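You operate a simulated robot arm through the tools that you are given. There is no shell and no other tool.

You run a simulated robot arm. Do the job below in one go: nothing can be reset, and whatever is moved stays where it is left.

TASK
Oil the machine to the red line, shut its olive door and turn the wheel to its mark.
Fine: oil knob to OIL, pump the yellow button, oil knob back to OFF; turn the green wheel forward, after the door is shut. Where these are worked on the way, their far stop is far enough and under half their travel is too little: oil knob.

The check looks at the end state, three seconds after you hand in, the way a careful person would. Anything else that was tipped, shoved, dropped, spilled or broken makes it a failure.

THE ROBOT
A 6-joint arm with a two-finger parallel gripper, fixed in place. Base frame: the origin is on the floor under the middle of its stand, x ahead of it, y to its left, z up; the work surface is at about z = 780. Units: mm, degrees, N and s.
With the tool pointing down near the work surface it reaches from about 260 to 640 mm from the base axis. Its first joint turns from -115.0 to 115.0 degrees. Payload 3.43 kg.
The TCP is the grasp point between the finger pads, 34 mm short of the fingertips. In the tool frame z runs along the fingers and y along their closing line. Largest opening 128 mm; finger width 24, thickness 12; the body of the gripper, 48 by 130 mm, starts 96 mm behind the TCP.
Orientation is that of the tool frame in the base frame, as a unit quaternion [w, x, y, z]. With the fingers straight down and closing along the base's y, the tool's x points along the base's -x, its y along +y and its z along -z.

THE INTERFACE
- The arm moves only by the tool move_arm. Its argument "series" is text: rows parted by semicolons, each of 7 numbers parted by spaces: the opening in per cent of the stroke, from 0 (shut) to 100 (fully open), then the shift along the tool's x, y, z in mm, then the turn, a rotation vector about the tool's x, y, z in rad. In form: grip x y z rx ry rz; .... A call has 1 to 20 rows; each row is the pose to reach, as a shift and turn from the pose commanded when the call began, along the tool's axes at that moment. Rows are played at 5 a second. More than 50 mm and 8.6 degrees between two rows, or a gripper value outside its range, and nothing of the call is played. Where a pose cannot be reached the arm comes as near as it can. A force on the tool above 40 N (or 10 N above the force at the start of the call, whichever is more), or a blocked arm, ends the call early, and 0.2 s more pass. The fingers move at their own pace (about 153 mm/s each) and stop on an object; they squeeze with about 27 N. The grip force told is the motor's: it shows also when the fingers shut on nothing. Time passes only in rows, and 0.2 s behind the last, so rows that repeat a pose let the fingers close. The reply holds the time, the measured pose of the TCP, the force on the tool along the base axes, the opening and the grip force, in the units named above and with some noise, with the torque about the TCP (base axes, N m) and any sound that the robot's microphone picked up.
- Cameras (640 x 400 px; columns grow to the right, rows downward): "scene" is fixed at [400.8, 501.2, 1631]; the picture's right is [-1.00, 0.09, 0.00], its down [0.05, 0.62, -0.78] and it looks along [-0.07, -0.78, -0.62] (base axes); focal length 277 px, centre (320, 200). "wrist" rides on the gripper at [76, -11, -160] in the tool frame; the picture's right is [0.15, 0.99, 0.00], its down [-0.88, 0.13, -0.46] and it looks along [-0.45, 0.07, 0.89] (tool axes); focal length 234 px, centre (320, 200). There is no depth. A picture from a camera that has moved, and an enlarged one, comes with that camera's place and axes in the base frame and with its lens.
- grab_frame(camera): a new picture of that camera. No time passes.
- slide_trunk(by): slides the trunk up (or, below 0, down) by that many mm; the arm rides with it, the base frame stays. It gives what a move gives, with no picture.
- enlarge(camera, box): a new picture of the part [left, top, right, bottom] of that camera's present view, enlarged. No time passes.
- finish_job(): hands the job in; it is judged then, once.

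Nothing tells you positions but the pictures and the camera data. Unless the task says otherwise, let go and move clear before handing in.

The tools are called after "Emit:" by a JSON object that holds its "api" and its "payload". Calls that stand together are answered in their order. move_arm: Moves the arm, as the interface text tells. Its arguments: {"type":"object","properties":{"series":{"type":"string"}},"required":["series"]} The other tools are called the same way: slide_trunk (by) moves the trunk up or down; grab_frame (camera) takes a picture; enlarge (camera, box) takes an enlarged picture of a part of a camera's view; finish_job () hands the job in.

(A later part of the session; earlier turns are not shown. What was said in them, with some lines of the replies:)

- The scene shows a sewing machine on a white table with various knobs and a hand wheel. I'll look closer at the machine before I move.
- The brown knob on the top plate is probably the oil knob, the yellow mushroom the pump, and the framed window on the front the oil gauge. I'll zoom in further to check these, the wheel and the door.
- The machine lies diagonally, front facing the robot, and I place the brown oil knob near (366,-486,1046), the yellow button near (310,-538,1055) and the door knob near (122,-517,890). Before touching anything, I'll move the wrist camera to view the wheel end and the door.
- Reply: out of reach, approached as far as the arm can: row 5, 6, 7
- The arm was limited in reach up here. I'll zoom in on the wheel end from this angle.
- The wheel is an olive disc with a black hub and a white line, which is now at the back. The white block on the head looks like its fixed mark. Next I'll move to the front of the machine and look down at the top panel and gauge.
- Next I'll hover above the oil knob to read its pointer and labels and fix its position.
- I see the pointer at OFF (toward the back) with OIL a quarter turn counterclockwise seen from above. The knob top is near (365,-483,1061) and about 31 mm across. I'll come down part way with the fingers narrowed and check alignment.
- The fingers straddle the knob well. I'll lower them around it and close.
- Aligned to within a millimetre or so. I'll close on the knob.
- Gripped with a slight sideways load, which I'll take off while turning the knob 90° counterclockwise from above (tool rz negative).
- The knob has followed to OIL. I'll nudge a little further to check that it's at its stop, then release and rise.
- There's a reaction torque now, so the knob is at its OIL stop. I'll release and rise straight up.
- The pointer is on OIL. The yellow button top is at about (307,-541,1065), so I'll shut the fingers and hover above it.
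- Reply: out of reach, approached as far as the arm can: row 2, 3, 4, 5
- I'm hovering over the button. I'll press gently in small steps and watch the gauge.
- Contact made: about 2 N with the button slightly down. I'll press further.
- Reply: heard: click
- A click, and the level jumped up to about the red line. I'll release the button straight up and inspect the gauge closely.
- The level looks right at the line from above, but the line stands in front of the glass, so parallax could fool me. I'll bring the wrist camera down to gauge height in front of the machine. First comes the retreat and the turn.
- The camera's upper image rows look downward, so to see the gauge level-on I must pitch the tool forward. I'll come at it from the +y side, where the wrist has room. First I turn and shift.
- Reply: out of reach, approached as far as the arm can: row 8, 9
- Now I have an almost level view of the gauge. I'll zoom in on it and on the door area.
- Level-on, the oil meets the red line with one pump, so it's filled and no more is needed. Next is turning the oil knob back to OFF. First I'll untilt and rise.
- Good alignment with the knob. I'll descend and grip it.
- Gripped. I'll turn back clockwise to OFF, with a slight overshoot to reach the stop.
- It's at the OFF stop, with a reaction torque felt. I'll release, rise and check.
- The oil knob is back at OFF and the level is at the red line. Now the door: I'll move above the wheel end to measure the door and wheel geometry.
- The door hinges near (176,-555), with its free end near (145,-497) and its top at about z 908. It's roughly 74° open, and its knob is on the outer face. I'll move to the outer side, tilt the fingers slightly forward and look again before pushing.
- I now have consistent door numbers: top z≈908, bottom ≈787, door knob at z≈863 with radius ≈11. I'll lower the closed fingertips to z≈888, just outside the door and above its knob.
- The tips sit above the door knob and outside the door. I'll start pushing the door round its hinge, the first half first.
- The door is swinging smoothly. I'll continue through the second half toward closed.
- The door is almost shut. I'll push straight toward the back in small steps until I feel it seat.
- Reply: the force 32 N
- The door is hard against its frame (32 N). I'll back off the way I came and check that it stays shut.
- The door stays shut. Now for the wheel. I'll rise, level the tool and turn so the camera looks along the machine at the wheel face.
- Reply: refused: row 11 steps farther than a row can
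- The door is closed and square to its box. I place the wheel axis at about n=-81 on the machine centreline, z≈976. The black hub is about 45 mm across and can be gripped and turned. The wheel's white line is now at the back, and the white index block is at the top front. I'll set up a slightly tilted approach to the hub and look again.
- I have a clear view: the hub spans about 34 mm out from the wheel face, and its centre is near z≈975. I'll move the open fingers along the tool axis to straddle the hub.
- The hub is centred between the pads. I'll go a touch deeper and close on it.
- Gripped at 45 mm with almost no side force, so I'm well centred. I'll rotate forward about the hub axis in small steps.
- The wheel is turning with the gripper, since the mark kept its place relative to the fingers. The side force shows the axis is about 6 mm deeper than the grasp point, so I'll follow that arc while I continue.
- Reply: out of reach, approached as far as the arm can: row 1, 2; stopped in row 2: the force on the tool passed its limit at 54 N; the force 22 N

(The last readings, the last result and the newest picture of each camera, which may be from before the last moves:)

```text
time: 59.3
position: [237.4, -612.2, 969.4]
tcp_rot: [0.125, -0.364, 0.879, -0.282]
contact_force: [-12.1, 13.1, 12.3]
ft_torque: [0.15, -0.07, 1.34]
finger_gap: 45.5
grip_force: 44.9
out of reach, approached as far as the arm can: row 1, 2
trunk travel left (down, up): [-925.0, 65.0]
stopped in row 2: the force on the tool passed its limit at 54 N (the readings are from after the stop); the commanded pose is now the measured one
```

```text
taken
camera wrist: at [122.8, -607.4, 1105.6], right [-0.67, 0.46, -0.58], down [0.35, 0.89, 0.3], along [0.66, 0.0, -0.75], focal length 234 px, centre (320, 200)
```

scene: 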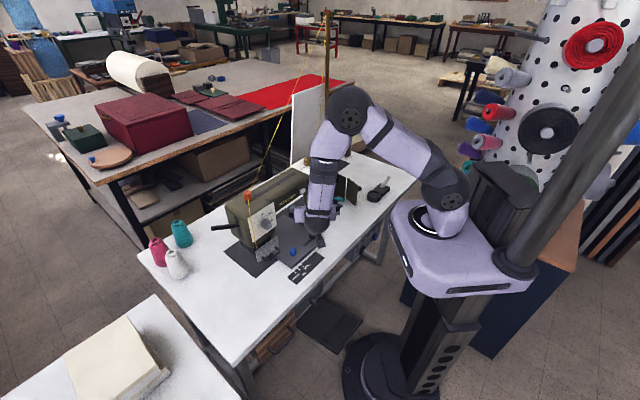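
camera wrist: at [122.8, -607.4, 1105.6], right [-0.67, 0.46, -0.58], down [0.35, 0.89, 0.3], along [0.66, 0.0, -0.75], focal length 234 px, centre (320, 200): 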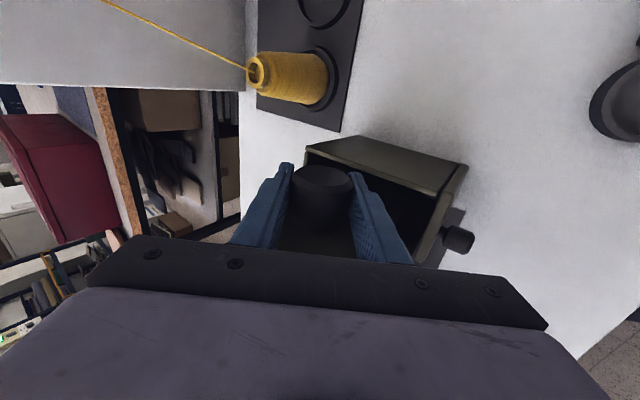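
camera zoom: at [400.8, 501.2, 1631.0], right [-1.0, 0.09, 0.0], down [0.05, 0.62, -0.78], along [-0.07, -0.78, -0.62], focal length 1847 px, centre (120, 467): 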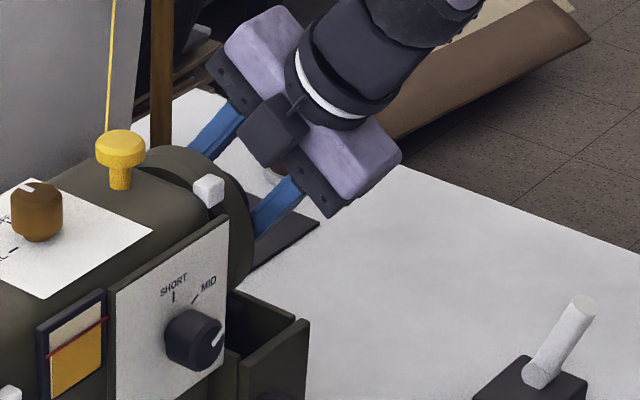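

The arm hit a wrist limit near this tilt and the force stop kicked in. The hub is still gripped and the wheel has turned about 16°. I'll let go, swing the open fingers back around the hub, and ratchet in smaller strokes.

Emit:
{"api": "move_arm", "payload": {"series": "35 0 0 0 0 0 0; 50 0 0 0 0 0 0; 60 0 0 0 0 0 0"}}

Emit:
{"api": "grab_frame", "payload": {"camera": "wrist"}}

Emit:
{"api": "enlarge", "payload": {"camera": "wrist", "box": [230, 110, 410, 240]}}

```text
time: 60.1
position: [239.7, -614.1, 966.6]
tcp_rot: [0.125, -0.363, 0.88, -0.281]
contact_force: [0.6, -1.3, 0.1]
ft_torque: [0.02, -0.02, 0.0]
finger_gap: 76.6
grip_force: 0.1
trunk travel left (down, up): [-925.0, 65.0]
```

```text
taken
camera wrist: at [125.1, -610.6, 1102.9], right [-0.66, 0.47, -0.58], down [0.35, 0.88, 0.31], along [0.66, 0.0, -0.75], focal length 234 px, centre (320, 200)
```

wrist: 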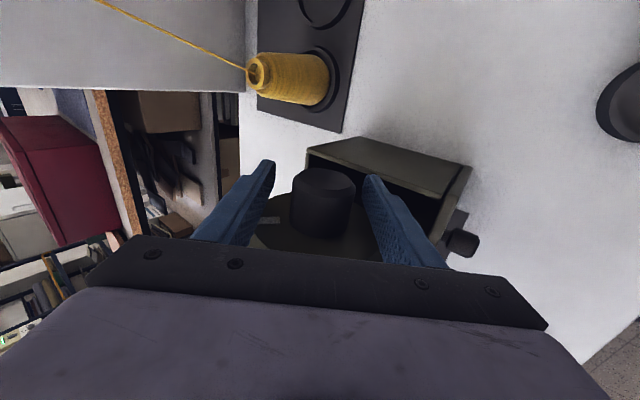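

```text
3.08 times, centred on (320, 175) of wrist
camera zoom: at [125.1, -610.6, 1102.9], right [-0.66, 0.47, -0.58], down [0.35, 0.88, 0.31], along [0.66, 0.0, -0.75], focal length 720 px, centre (320, 277)
```

zoom: 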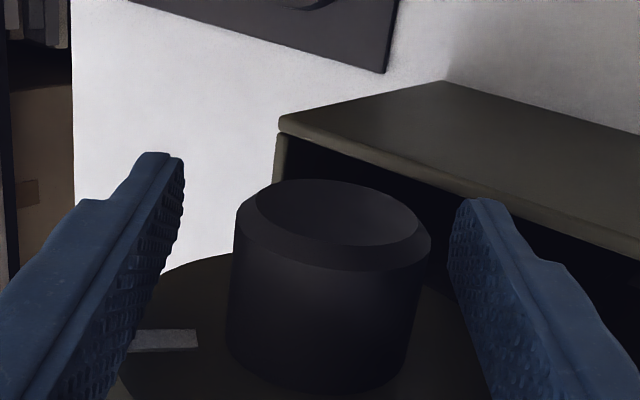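

Released; the line stayed put relative to the gripper, so the wheel did turn with it. I'll swing the open fingers back to a steeper angle around the hub axis.

Emit:
{"api": "move_arm", "payload": {"series": "60 -0.5 0.6 -1.5 -0.13 0.003 0; 60 -1 1.3 -3.3 -0.26 0.006 0; 60 -1 1.3 -3.3 -0.38 0.01 0; 60 -1 1.3 -3.3 -0.5 0.013 0; 60 -1 1.3 -3.3 -0.5 0.013 0"}}

Emit:
{"api": "enlarge", "payload": {"camera": "wrist", "box": [230, 110, 410, 240]}}

```text
time: 61.3
position: [234.9, -603.6, 969.2]
tcp_rot: [0.025, -0.38, 0.923, -0.057]
contact_force: [-1.0, 0.4, 0.1]
ft_torque: [-0.04, 0.01, 0.03]
finger_gap: 76.7
grip_force: 0.0
out of reach, approached as far as the arm can: row 4, 5
trunk travel left (down, up): [-925.0, 65.0]
```

```text
3.08 times, centred on (320, 175) of wrist
camera zoom: at [175.3, -651.5, 1129.9], right [-0.8, 0.59, -0.12], down [0.49, 0.75, 0.44], along [0.35, 0.29, -0.89], focal length 720 px, centre (320, 277)
```

zoom: 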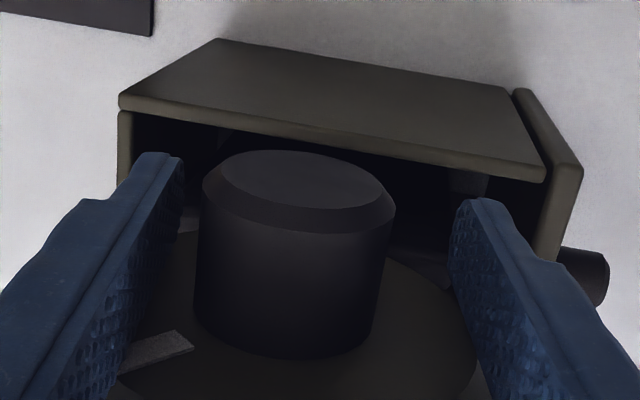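

The vertical side is limited by reach too, so the usable tilt range is roughly 0.25–0.62 rad. I'll ratchet in strokes of about 0.33 rad. First I set the TCP on the axis at a tilt of 0.28.

Emit:
{"api": "move_arm", "payload": {"series": "60 1.5 -4 0.8 0.08 0 0; 60 3.1 -7.75 1.7 0.155 0 0; 60 3.1 -7.75 1.7 0.155 0 0"}}

Emit:
{"api": "enlarge", "payload": {"camera": "wrist", "box": [230, 110, 410, 240]}}

```text
time: 62.1
position: [238.3, -611.7, 971.1]
tcp_rot: [0.055, -0.378, 0.915, -0.129]
contact_force: [-0.6, 0.4, 0.3]
ft_torque: [0.02, -0.01, 0.02]
finger_gap: 76.8
grip_force: 0.1
trunk travel left (down, up): [-925.0, 65.0]
```

```text
3.08 times, centred on (320, 175) of wrist
camera zoom: at [161.0, -641.7, 1126.2], right [-0.77, 0.57, -0.28], down [0.45, 0.8, 0.41], along [0.45, 0.19, -0.87], focal length 720 px, centre (320, 277)
```

zoom: 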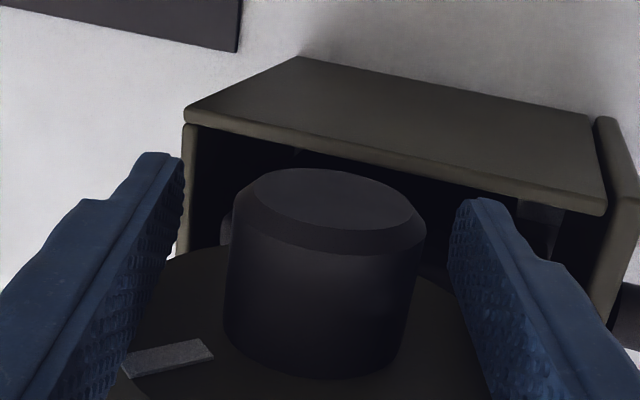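

Emit:
{"api": "move_arm", "payload": {"series": "45 0 0.5 0 0 0 0; 30 0 0.8 0 0 0 0; 20 0 1 0 0 0 0; 20 0 1 0 0 0 0; 20 0 1.2 0 0.08 0 0; 20 0 1.4 0 0.16 0 0; 20 0 1.6 0.1 0.25 0 0; 20 0 1.8 0.1 0.33 0 0; 20 0 1.8 0.1 0.33 0 0"}}

Emit:
{"api": "enlarge", "payload": {"camera": "wrist", "box": [230, 110, 410, 240]}}

```text
time: 64.1
position: [238.8, -611.2, 969.0]
tcp_rot: [0.117, -0.364, 0.881, -0.279]
contact_force: [2.8, -7.7, 2.7]
ft_torque: [0.42, -0.38, 0.92]
finger_gap: 45.9
grip_force: 44.7
trunk travel left (down, up): [-925.0, 65.0]
```

```text
3.08 times, centred on (320, 175) of wrist
camera zoom: at [126.3, -607.0, 1106.4], right [-0.67, 0.47, -0.57], down [0.36, 0.88, 0.3], along [0.64, 0.0, -0.77], focal length 720 px, centre (320, 277)
```

zoom: 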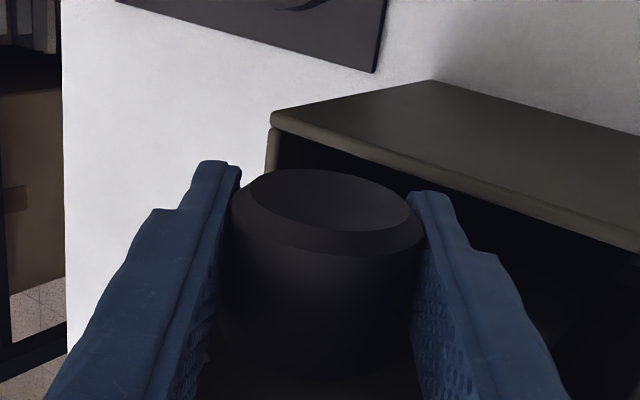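

That stroke worked with low forces. I'll repeat: open, swing back, regrip and turn, all in one call.

Emit:
{"api": "move_arm", "payload": {"series": "35 0 0 0 0 0 0; 50 0 0 0 0 0 0; 60 0 0 0 0 0 0; 60 0 0 0 -0.08 0 0; 60 0 0 0 -0.17 0 0; 60 0 0 0 -0.25 0 0; 60 0 0 0 -0.33 0 0; 45 0 0 0 -0.33 0 0; 30 0 0 0 -0.33 0 0; 20 0 0 0 -0.33 0 0; 20 0 0 0 -0.33 0 0; 20 0 0 0 -0.25 0 0; 20 0 0 0 -0.17 0 0; 20 0 0 0 -0.08 0 0; 20 0 0 0 0 0 0; 20 0 0 0 0 0 0"}}

Emit:
{"api": "grab_frame", "payload": {"camera": "wrist"}}

Emit:
{"api": "enlarge", "payload": {"camera": "scene", "box": [310, 130, 390, 190]}}

```text
time: 67.5
position: [237.4, -611.3, 969.2]
tcp_rot: [0.116, -0.363, 0.882, -0.278]
contact_force: [1.2, -6.5, 4.2]
ft_torque: [0.08, -0.09, 1.05]
finger_gap: 45.4
grip_force: 45.5
trunk travel left (down, up): [-925.0, 65.0]
```

```text
taken
camera wrist: at [126.1, -606.8, 1106.8], right [-0.67, 0.47, -0.57], down [0.36, 0.88, 0.3], along [0.64, 0.0, -0.77], focal length 234 px, centre (320, 200)
```

wrist: 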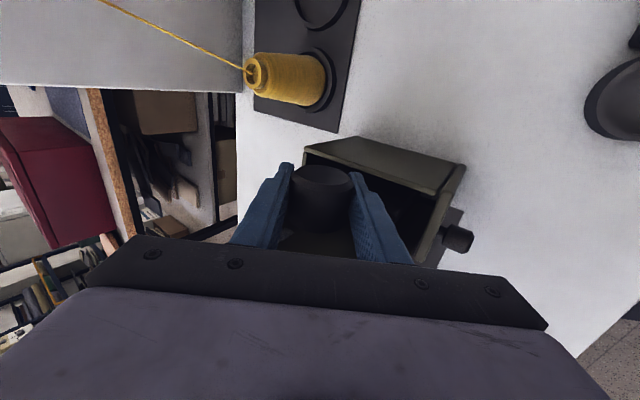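

```text
6.67 times, centred on (350, 160) of scene
camera zoom: at [400.8, 501.2, 1631.0], right [-1.0, 0.09, 0.0], down [0.05, 0.62, -0.78], along [-0.07, -0.78, -0.62], focal length 1847 px, centre (120, 467)
```

zoom: 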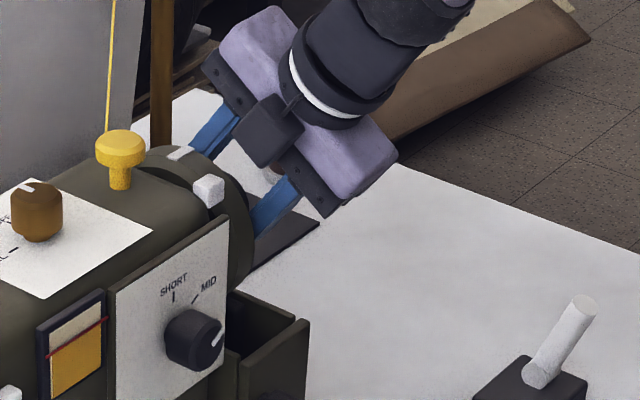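

The rim's white mark is now visible in the scene view near the top, moving toward the white index block. I'll zoom in.

Emit:
{"api": "enlarge", "payload": {"camera": "scene", "box": [322, 142, 352, 172]}}

```text
13.33 times, centred on (337, 157) of scene
camera zoom: at [400.8, 501.2, 1631.0], right [-1.0, 0.09, 0.0], down [0.05, 0.62, -0.78], along [-0.07, -0.78, -0.62], focal length 3694 px, centre (93, 773)
```

zoom: 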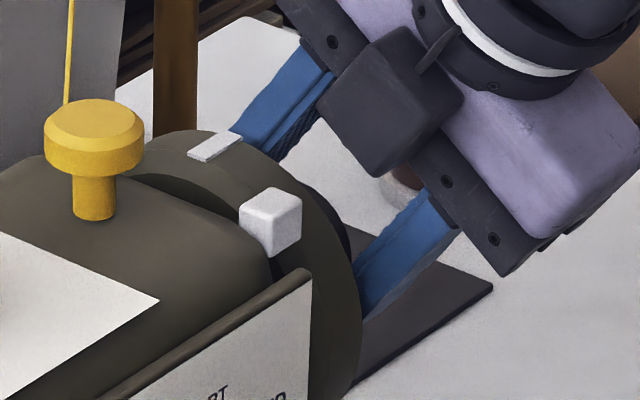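

The rim mark is at roughly 100° and the index block at about 55° on the wheel. I'll do one more 0.33 rad stroke and check.

Emit:
{"api": "move_arm", "payload": {"series": "35 0 0 0 0 0 0; 50 0 0 0 0 0 0; 60 0 0 0 0 0 0; 60 0 0 0 -0.08 0 0; 60 0 0 0 -0.17 0 0; 60 0 0 0 -0.25 0 0; 60 0 0 0 -0.33 0 0; 45 0 0 0 -0.33 0 0; 30 0 0 0 -0.33 0 0; 20 0 0 0 -0.33 0 0; 20 0 0 0 -0.33 0 0; 20 0 0 0 -0.25 0 0; 20 0 0 0 -0.17 0 0; 20 0 0 0 -0.08 0 0; 20 0 0 0 0 0 0; 20 0 0 0 0 0 0"}}

Emit:
{"api": "enlarge", "payload": {"camera": "scene", "box": [322, 142, 352, 172]}}

```text
time: 70.9
position: [237.4, -611.3, 970.2]
tcp_rot: [0.116, -0.364, 0.881, -0.279]
contact_force: [3.8, -7.2, 4.6]
ft_torque: [0.09, -0.07, 0.65]
finger_gap: 45.4
grip_force: 45.2
trunk travel left (down, up): [-925.0, 65.0]
```

```text
13.33 times, centred on (337, 157) of scene
camera zoom: at [400.8, 501.2, 1631.0], right [-1.0, 0.09, 0.0], down [0.05, 0.62, -0.78], along [-0.07, -0.78, -0.62], focal length 3694 px, centre (93, 773)
```

zoom: 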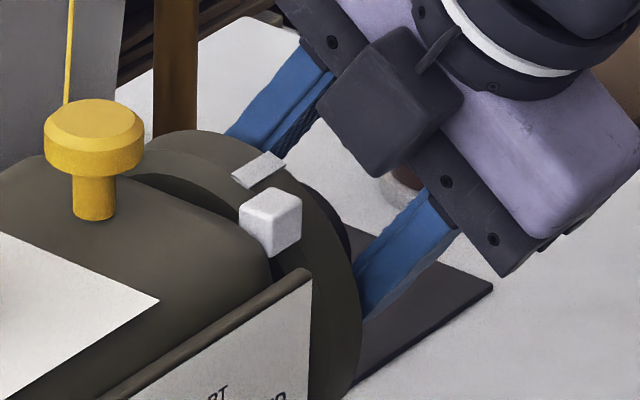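

Emit:
{"api": "move_arm", "payload": {"series": "35 0 0 0 0 0 0; 50 0 0 0 0 0 0; 60 0 0 0 0 0 0; 60 0 0 0 -0.08 0 0; 60 0 0 0 -0.17 0 0; 60 0 0 0 -0.25 0 0; 60 0 0 0 -0.33 0 0; 45 0 0 0 -0.33 0 0; 30 0 0 0 -0.33 0 0; 20 0 0 0 -0.33 0 0; 20 0 0 0 -0.33 0 0; 20 0 0 0 -0.25 0 0; 20 0 0 0 -0.17 0 0; 20 0 0 0 -0.08 0 0; 20 0 0 0 -0.03 0 0; 20 0 0 0 -0.03 0 0"}}

Emit:
{"api": "enlarge", "payload": {"camera": "scene", "box": [322, 142, 352, 172]}}

Emit:
{"api": "enlarge", "payload": {"camera": "wrist", "box": [230, 110, 410, 260]}}

```text
time: 74.3
position: [237.8, -611.4, 968.7]
tcp_rot: [0.111, -0.365, 0.885, -0.265]
contact_force: [1.3, -5.7, 4.3]
ft_torque: [-0.02, 0.04, 1.75]
finger_gap: 45.6
grip_force: 44.7
trunk travel left (down, up): [-925.0, 65.0]
```

```text
13.33 times, centred on (337, 157) of scene
camera zoom: at [400.8, 501.2, 1631.0], right [-1.0, 0.09, 0.0], down [0.05, 0.62, -0.78], along [-0.07, -0.78, -0.62], focal length 3694 px, centre (93, 773)
```

zoom: 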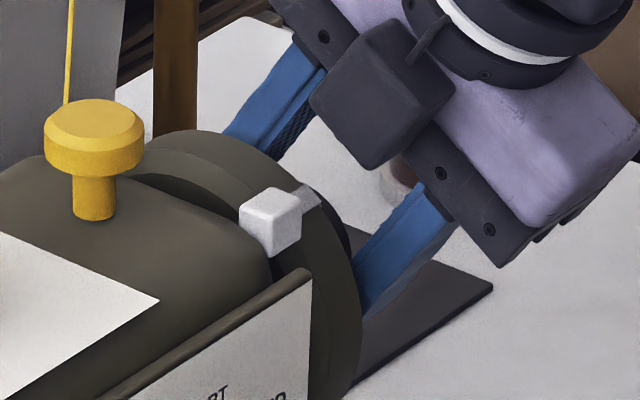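

```text
2.67 times, centred on (320, 185) of wrist
camera zoom: at [129.3, -609.5, 1109.2], right [-0.69, 0.48, -0.54], down [0.37, 0.88, 0.31], along [0.63, 0.01, -0.78], focal length 624 px, centre (320, 240)
```

zoom: 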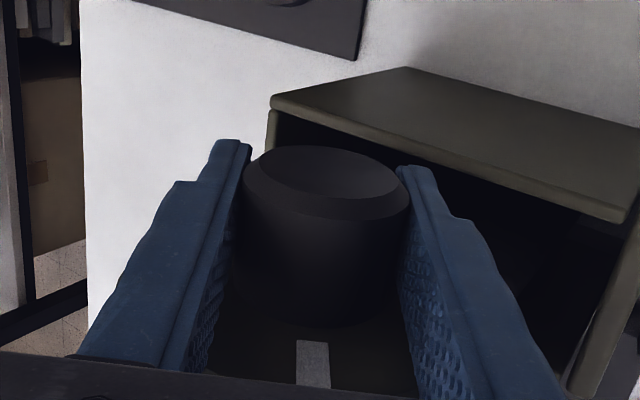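

The face line now points almost straight up along the gripper, at about 55–57°, so it looks close to the index. I'll release, retract along the tool axis and check alignment from a line of sight through the axis and the block.

Emit:
{"api": "move_arm", "payload": {"series": "35 0 0 0 0 0 0; 50 0 0 0 0 0 0; 60 0 0 0 0 0 0; 60 0 0 -30 0 0 0; 60 0 0 -60 0 0 0; 60 0 0 -90 0 0 0; 60 0 0 -115 0 0 0; 60 0 0 -115 0 0 0"}}

Emit:
{"api": "grab_frame", "payload": {"camera": "wrist"}}

Emit:
{"api": "enlarge", "payload": {"camera": "wrist", "box": [250, 120, 400, 250]}}

Emit:
{"api": "enlarge", "payload": {"camera": "scene", "box": [328, 146, 348, 166]}}

```text
time: 76.1
position: [192.4, -566.1, 1064.7]
tcp_rot: [0.111, -0.365, 0.886, -0.264]
contact_force: [-0.5, 0.1, 0.7]
ft_torque: [-0.02, -0.01, -0.03]
finger_gap: 76.9
grip_force: 0.1
trunk travel left (down, up): [-925.0, 65.0]
```

```text
taken
camera wrist: at [84.1, -564.8, 1205.0], right [-0.69, 0.48, -0.54], down [0.37, 0.87, 0.31], along [0.63, 0.01, -0.78], focal length 234 px, centre (320, 200)
```

wrist: 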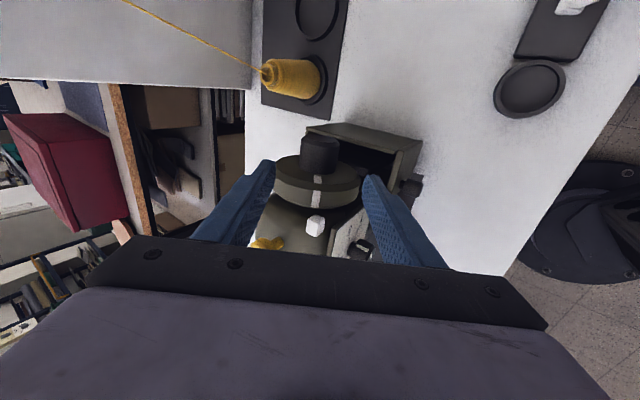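

```text
3.08 times, centred on (325, 185) of wrist
camera zoom: at [84.1, -564.8, 1205.0], right [-0.69, 0.48, -0.54], down [0.37, 0.87, 0.31], along [0.63, 0.01, -0.78], focal length 720 px, centre (305, 246)
```

zoom: 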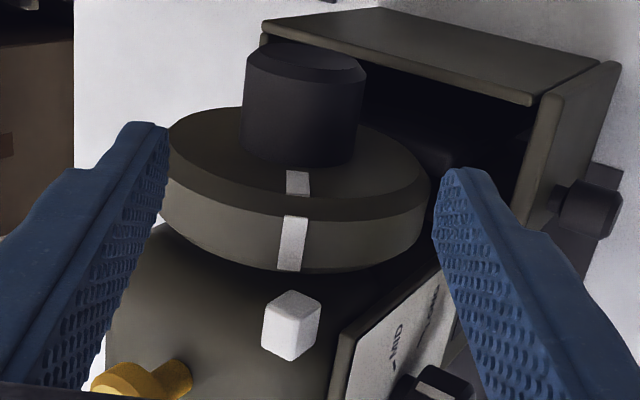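

```text
16.00 times, centred on (338, 156) of scene
camera zoom: at [400.8, 501.2, 1631.0], right [-1.0, 0.09, 0.0], down [0.05, 0.62, -0.78], along [-0.07, -0.78, -0.62], focal length 4433 px, centre (32, 904)
```

zoom: 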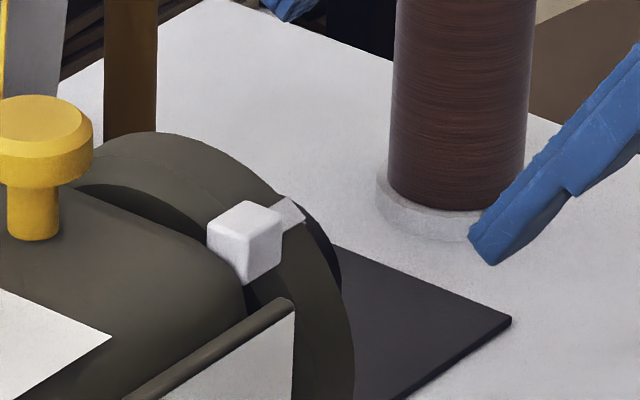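

The rim bar, face line and index block are nearly in line: I measure the bar at about 55.4° and the block at about 53°. I'll go back in for a small 0.04 rad forward touch-up, then release and retract.

Emit:
{"api": "move_arm", "payload": {"series": "60 0 0 30 0 0 0; 60 0 0 60 0 0 0; 60 0 0 90 0 0 0; 60 0 0 115 0 0 0; 45 0 0 115 0 0 0; 30 0 0 115 0 0 0; 20 0 0 115 0 0 0; 20 0 0 115 0 0 0; 20 0 0 115 0.02 0 0; 20 0 0 115 0.042 0 0; 20 0 0 115 0.042 0 0"}}

Emit:
{"api": "enlarge", "payload": {"camera": "scene", "box": [328, 146, 348, 166]}}

```text
time: 78.5
position: [237.8, -610.6, 969.1]
tcp_rot: [0.118, -0.363, 0.88, -0.281]
contact_force: [-1.4, -1.4, 3.2]
ft_torque: [-0.98, 1.01, 1.07]
finger_gap: 45.5
grip_force: 45.3
trunk travel left (down, up): [-925.0, 65.0]
```

```text
16.00 times, centred on (338, 156) of scene
camera zoom: at [400.8, 501.2, 1631.0], right [-1.0, 0.09, 0.0], down [0.05, 0.62, -0.78], along [-0.07, -0.78, -0.62], focal length 4433 px, centre (32, 904)
```

zoom: 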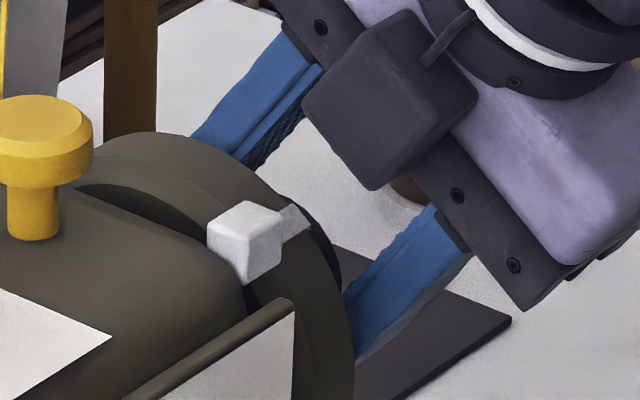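

Emit:
{"api": "move_arm", "payload": {"series": "35 0 0 0 0 0 0; 50 0 0 0 0 0 0; 60 0 0 0 0 0 0; 60 0 0 -30 0 0 0; 60 0 0 -60 0 0 0; 60 0 0 -90 0 0 0; 60 0 0 -115 0 0 0; 60 0 0 -115 0 0 0"}}

Emit:
{"api": "enlarge", "payload": {"camera": "wrist", "box": [250, 120, 400, 250]}}

Emit:
{"api": "enlarge", "payload": {"camera": "scene", "box": [328, 146, 348, 166]}}

```text
time: 80.3
position: [191.4, -566.6, 1065.4]
tcp_rot: [0.118, -0.36, 0.882, -0.279]
contact_force: [-0.1, 0.1, 0.1]
ft_torque: [0.03, -0.01, -0.04]
finger_gap: 76.8
grip_force: 0.1
out of reach, approached as far as the arm can: row 4, 5, 6, 7, 8
trunk travel left (down, up): [-925.0, 65.0]
```

```text
3.08 times, centred on (325, 185) of wrist
camera zoom: at [79.2, -561.9, 1202.1], right [-0.67, 0.47, -0.57], down [0.36, 0.88, 0.3], along [0.65, 0.0, -0.76], focal length 720 px, centre (305, 246)
```

zoom: 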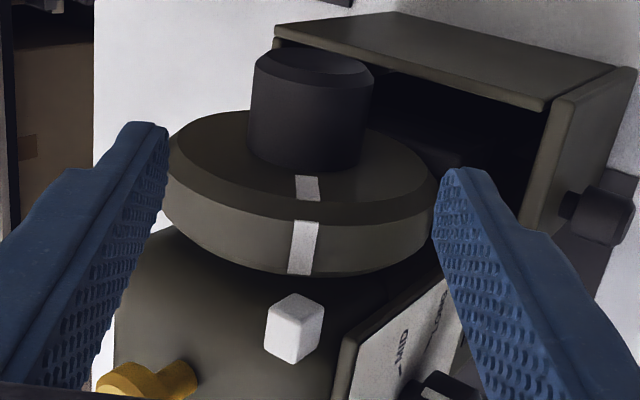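

```text
16.00 times, centred on (338, 156) of scene
camera zoom: at [400.8, 501.2, 1631.0], right [-1.0, 0.09, 0.0], down [0.05, 0.62, -0.78], along [-0.07, -0.78, -0.62], focal length 4433 px, centre (32, 904)
```

zoom: 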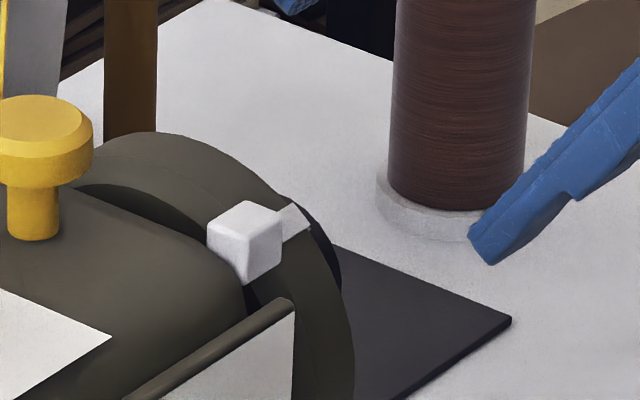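

The bar now measures about 54° against the block's 54°, so the wheel is on its mark. I'll retreat the arm up and clear, then check everything once more.

Emit:
{"api": "move_arm", "payload": {"series": "60 0 0 -30 -0.05 0 0; 60 0 0 -65 -0.15 0 0; 60 0 0 -100 -0.28 0 0; 60 0 5 -135 -0.4 0 0; 60 0 10 -170 -0.5 0 0; 60 0 20 -200 -0.6 0 0; 60 0 20 -200 -0.6 0 0"}}

Emit:
{"api": "grab_frame", "payload": {"camera": "scene"}}

Emit:
{"api": "grab_frame", "payload": {"camera": "wrist"}}

Emit:
{"api": "enlarge", "payload": {"camera": "scene", "box": [300, 140, 380, 220]}}

Emit:
{"api": "enlarge", "payload": {"camera": "scene", "box": [308, 150, 338, 190]}}

```text
time: 81.9
position: [96.7, -473.7, 1215.3]
tcp_rot: [0.006, -0.381, 0.924, -0.009]
contact_force: [1.3, -0.5, 0.5]
ft_torque: [0.05, -0.03, 0.03]
finger_gap: 76.7
grip_force: 0.1
trunk travel left (down, up): [-925.0, 65.0]
```

```text
taken
```

scene: 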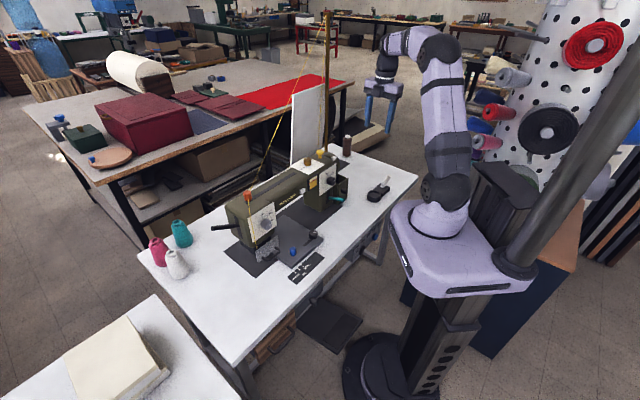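

```text
taken
camera wrist: at [48.0, -532.1, 1375.9], right [-0.8, 0.6, -0.02], down [0.52, 0.72, 0.46], along [0.29, 0.35, -0.89], focal length 234 px, centre (320, 200)
```

wrist: 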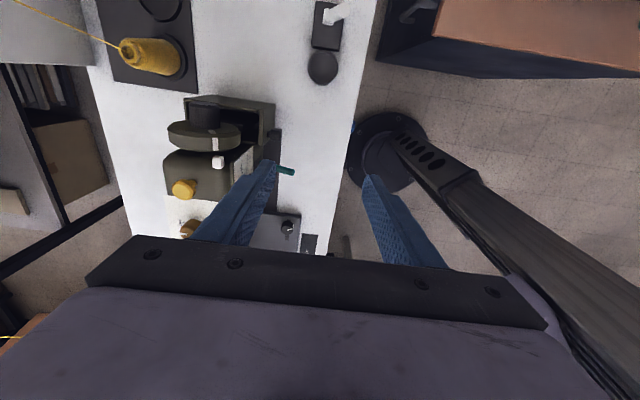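

```text
5.00 times, centred on (340, 180) of scene
camera zoom: at [400.8, 501.2, 1631.0], right [-1.0, 0.09, 0.0], down [0.05, 0.62, -0.78], along [-0.07, -0.78, -0.62], focal length 1385 px, centre (220, 300)
```

zoom: 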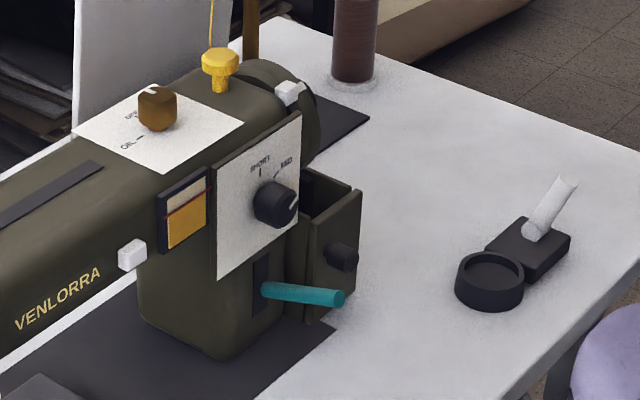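

```text
10.00 times, centred on (323, 170) of scene
camera zoom: at [400.8, 501.2, 1631.0], right [-1.0, 0.09, 0.0], down [0.05, 0.62, -0.78], along [-0.07, -0.78, -0.62], focal length 2771 px, centre (290, 500)
```

zoom: 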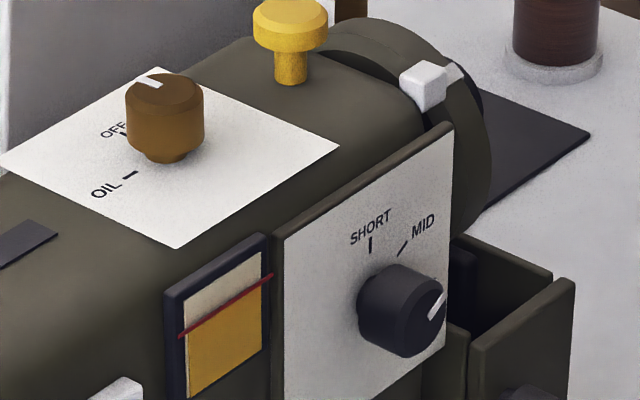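

All looks right: knob at OFF, oil at the red line, door shut, wheel bar at the index block. One last close look at the door and wheel from above.

Emit:
{"api": "enlarge", "payload": {"camera": "wrist", "box": [150, 80, 310, 210]}}

Emit:
{"api": "enlarge", "payload": {"camera": "scene", "box": [330, 165, 375, 210]}}

```text
3.08 times, centred on (230, 145) of wrist
camera zoom: at [48.0, -532.1, 1375.9], right [-0.8, 0.6, -0.02], down [0.52, 0.72, 0.46], along [0.29, 0.35, -0.89], focal length 720 px, centre (597, 369)
```

zoom: 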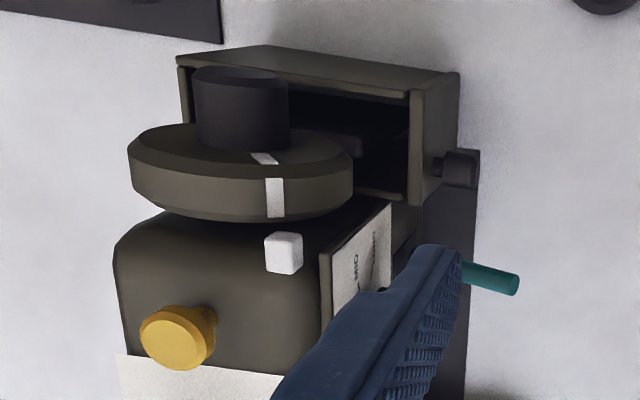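

```text
8.89 times, centred on (352, 188) of scene
camera zoom: at [400.8, 501.2, 1631.0], right [-1.0, 0.09, 0.0], down [0.05, 0.62, -0.78], along [-0.07, -0.78, -0.62], focal length 2463 px, centre (31, 311)
```

zoom: 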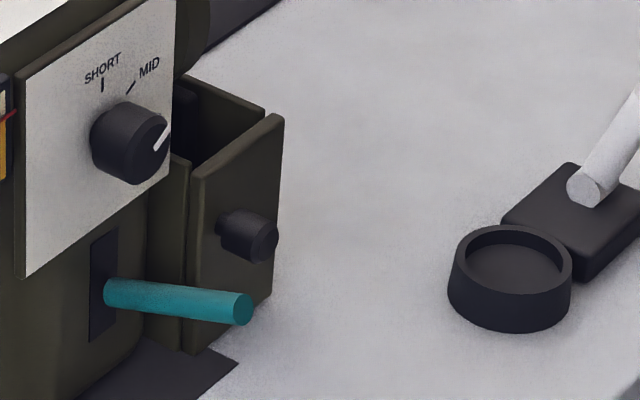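

The door lies square against its box and the wheel's line points at the index block. The oil knob is at OFF, the level is on the red line, and the arm is clear, so I'm handing in.

Emit:
{"api": "finish_job", "payload": {}}

```text
The job is handed in.
```

I've handed the job in: the machine is oiled, its door is shut and the wheel is on its mark. These are my own readings from the cameras and forces; the check itself hasn't reported back.

- **Oil:** I turned the oil knob to OIL, gave the yellow button one pump, and turned the knob back to OFF. Seen level-on, the oil meets the red line; a second pump would have overshot it.
- **Door:** The olive door was pushed to its stop and stayed shut after I backed off.
- **Wheel:** I turned it forward only after the door was shut. Its white line and the white block on the machine's head now agree to within about a degree. The wheel has no label, so I took that block to be its mark.

While I was turning the wheel the arm hit a reach limit and the force on the tool briefly reached 54 N, which stopped the move. The wheel had turned about 16° by then, so I finished in smaller strokes, and I saw nothing shifted or damaged afterwards.

The arm is clear of the machine, and in the final pictures nothing else on the table looks moved.
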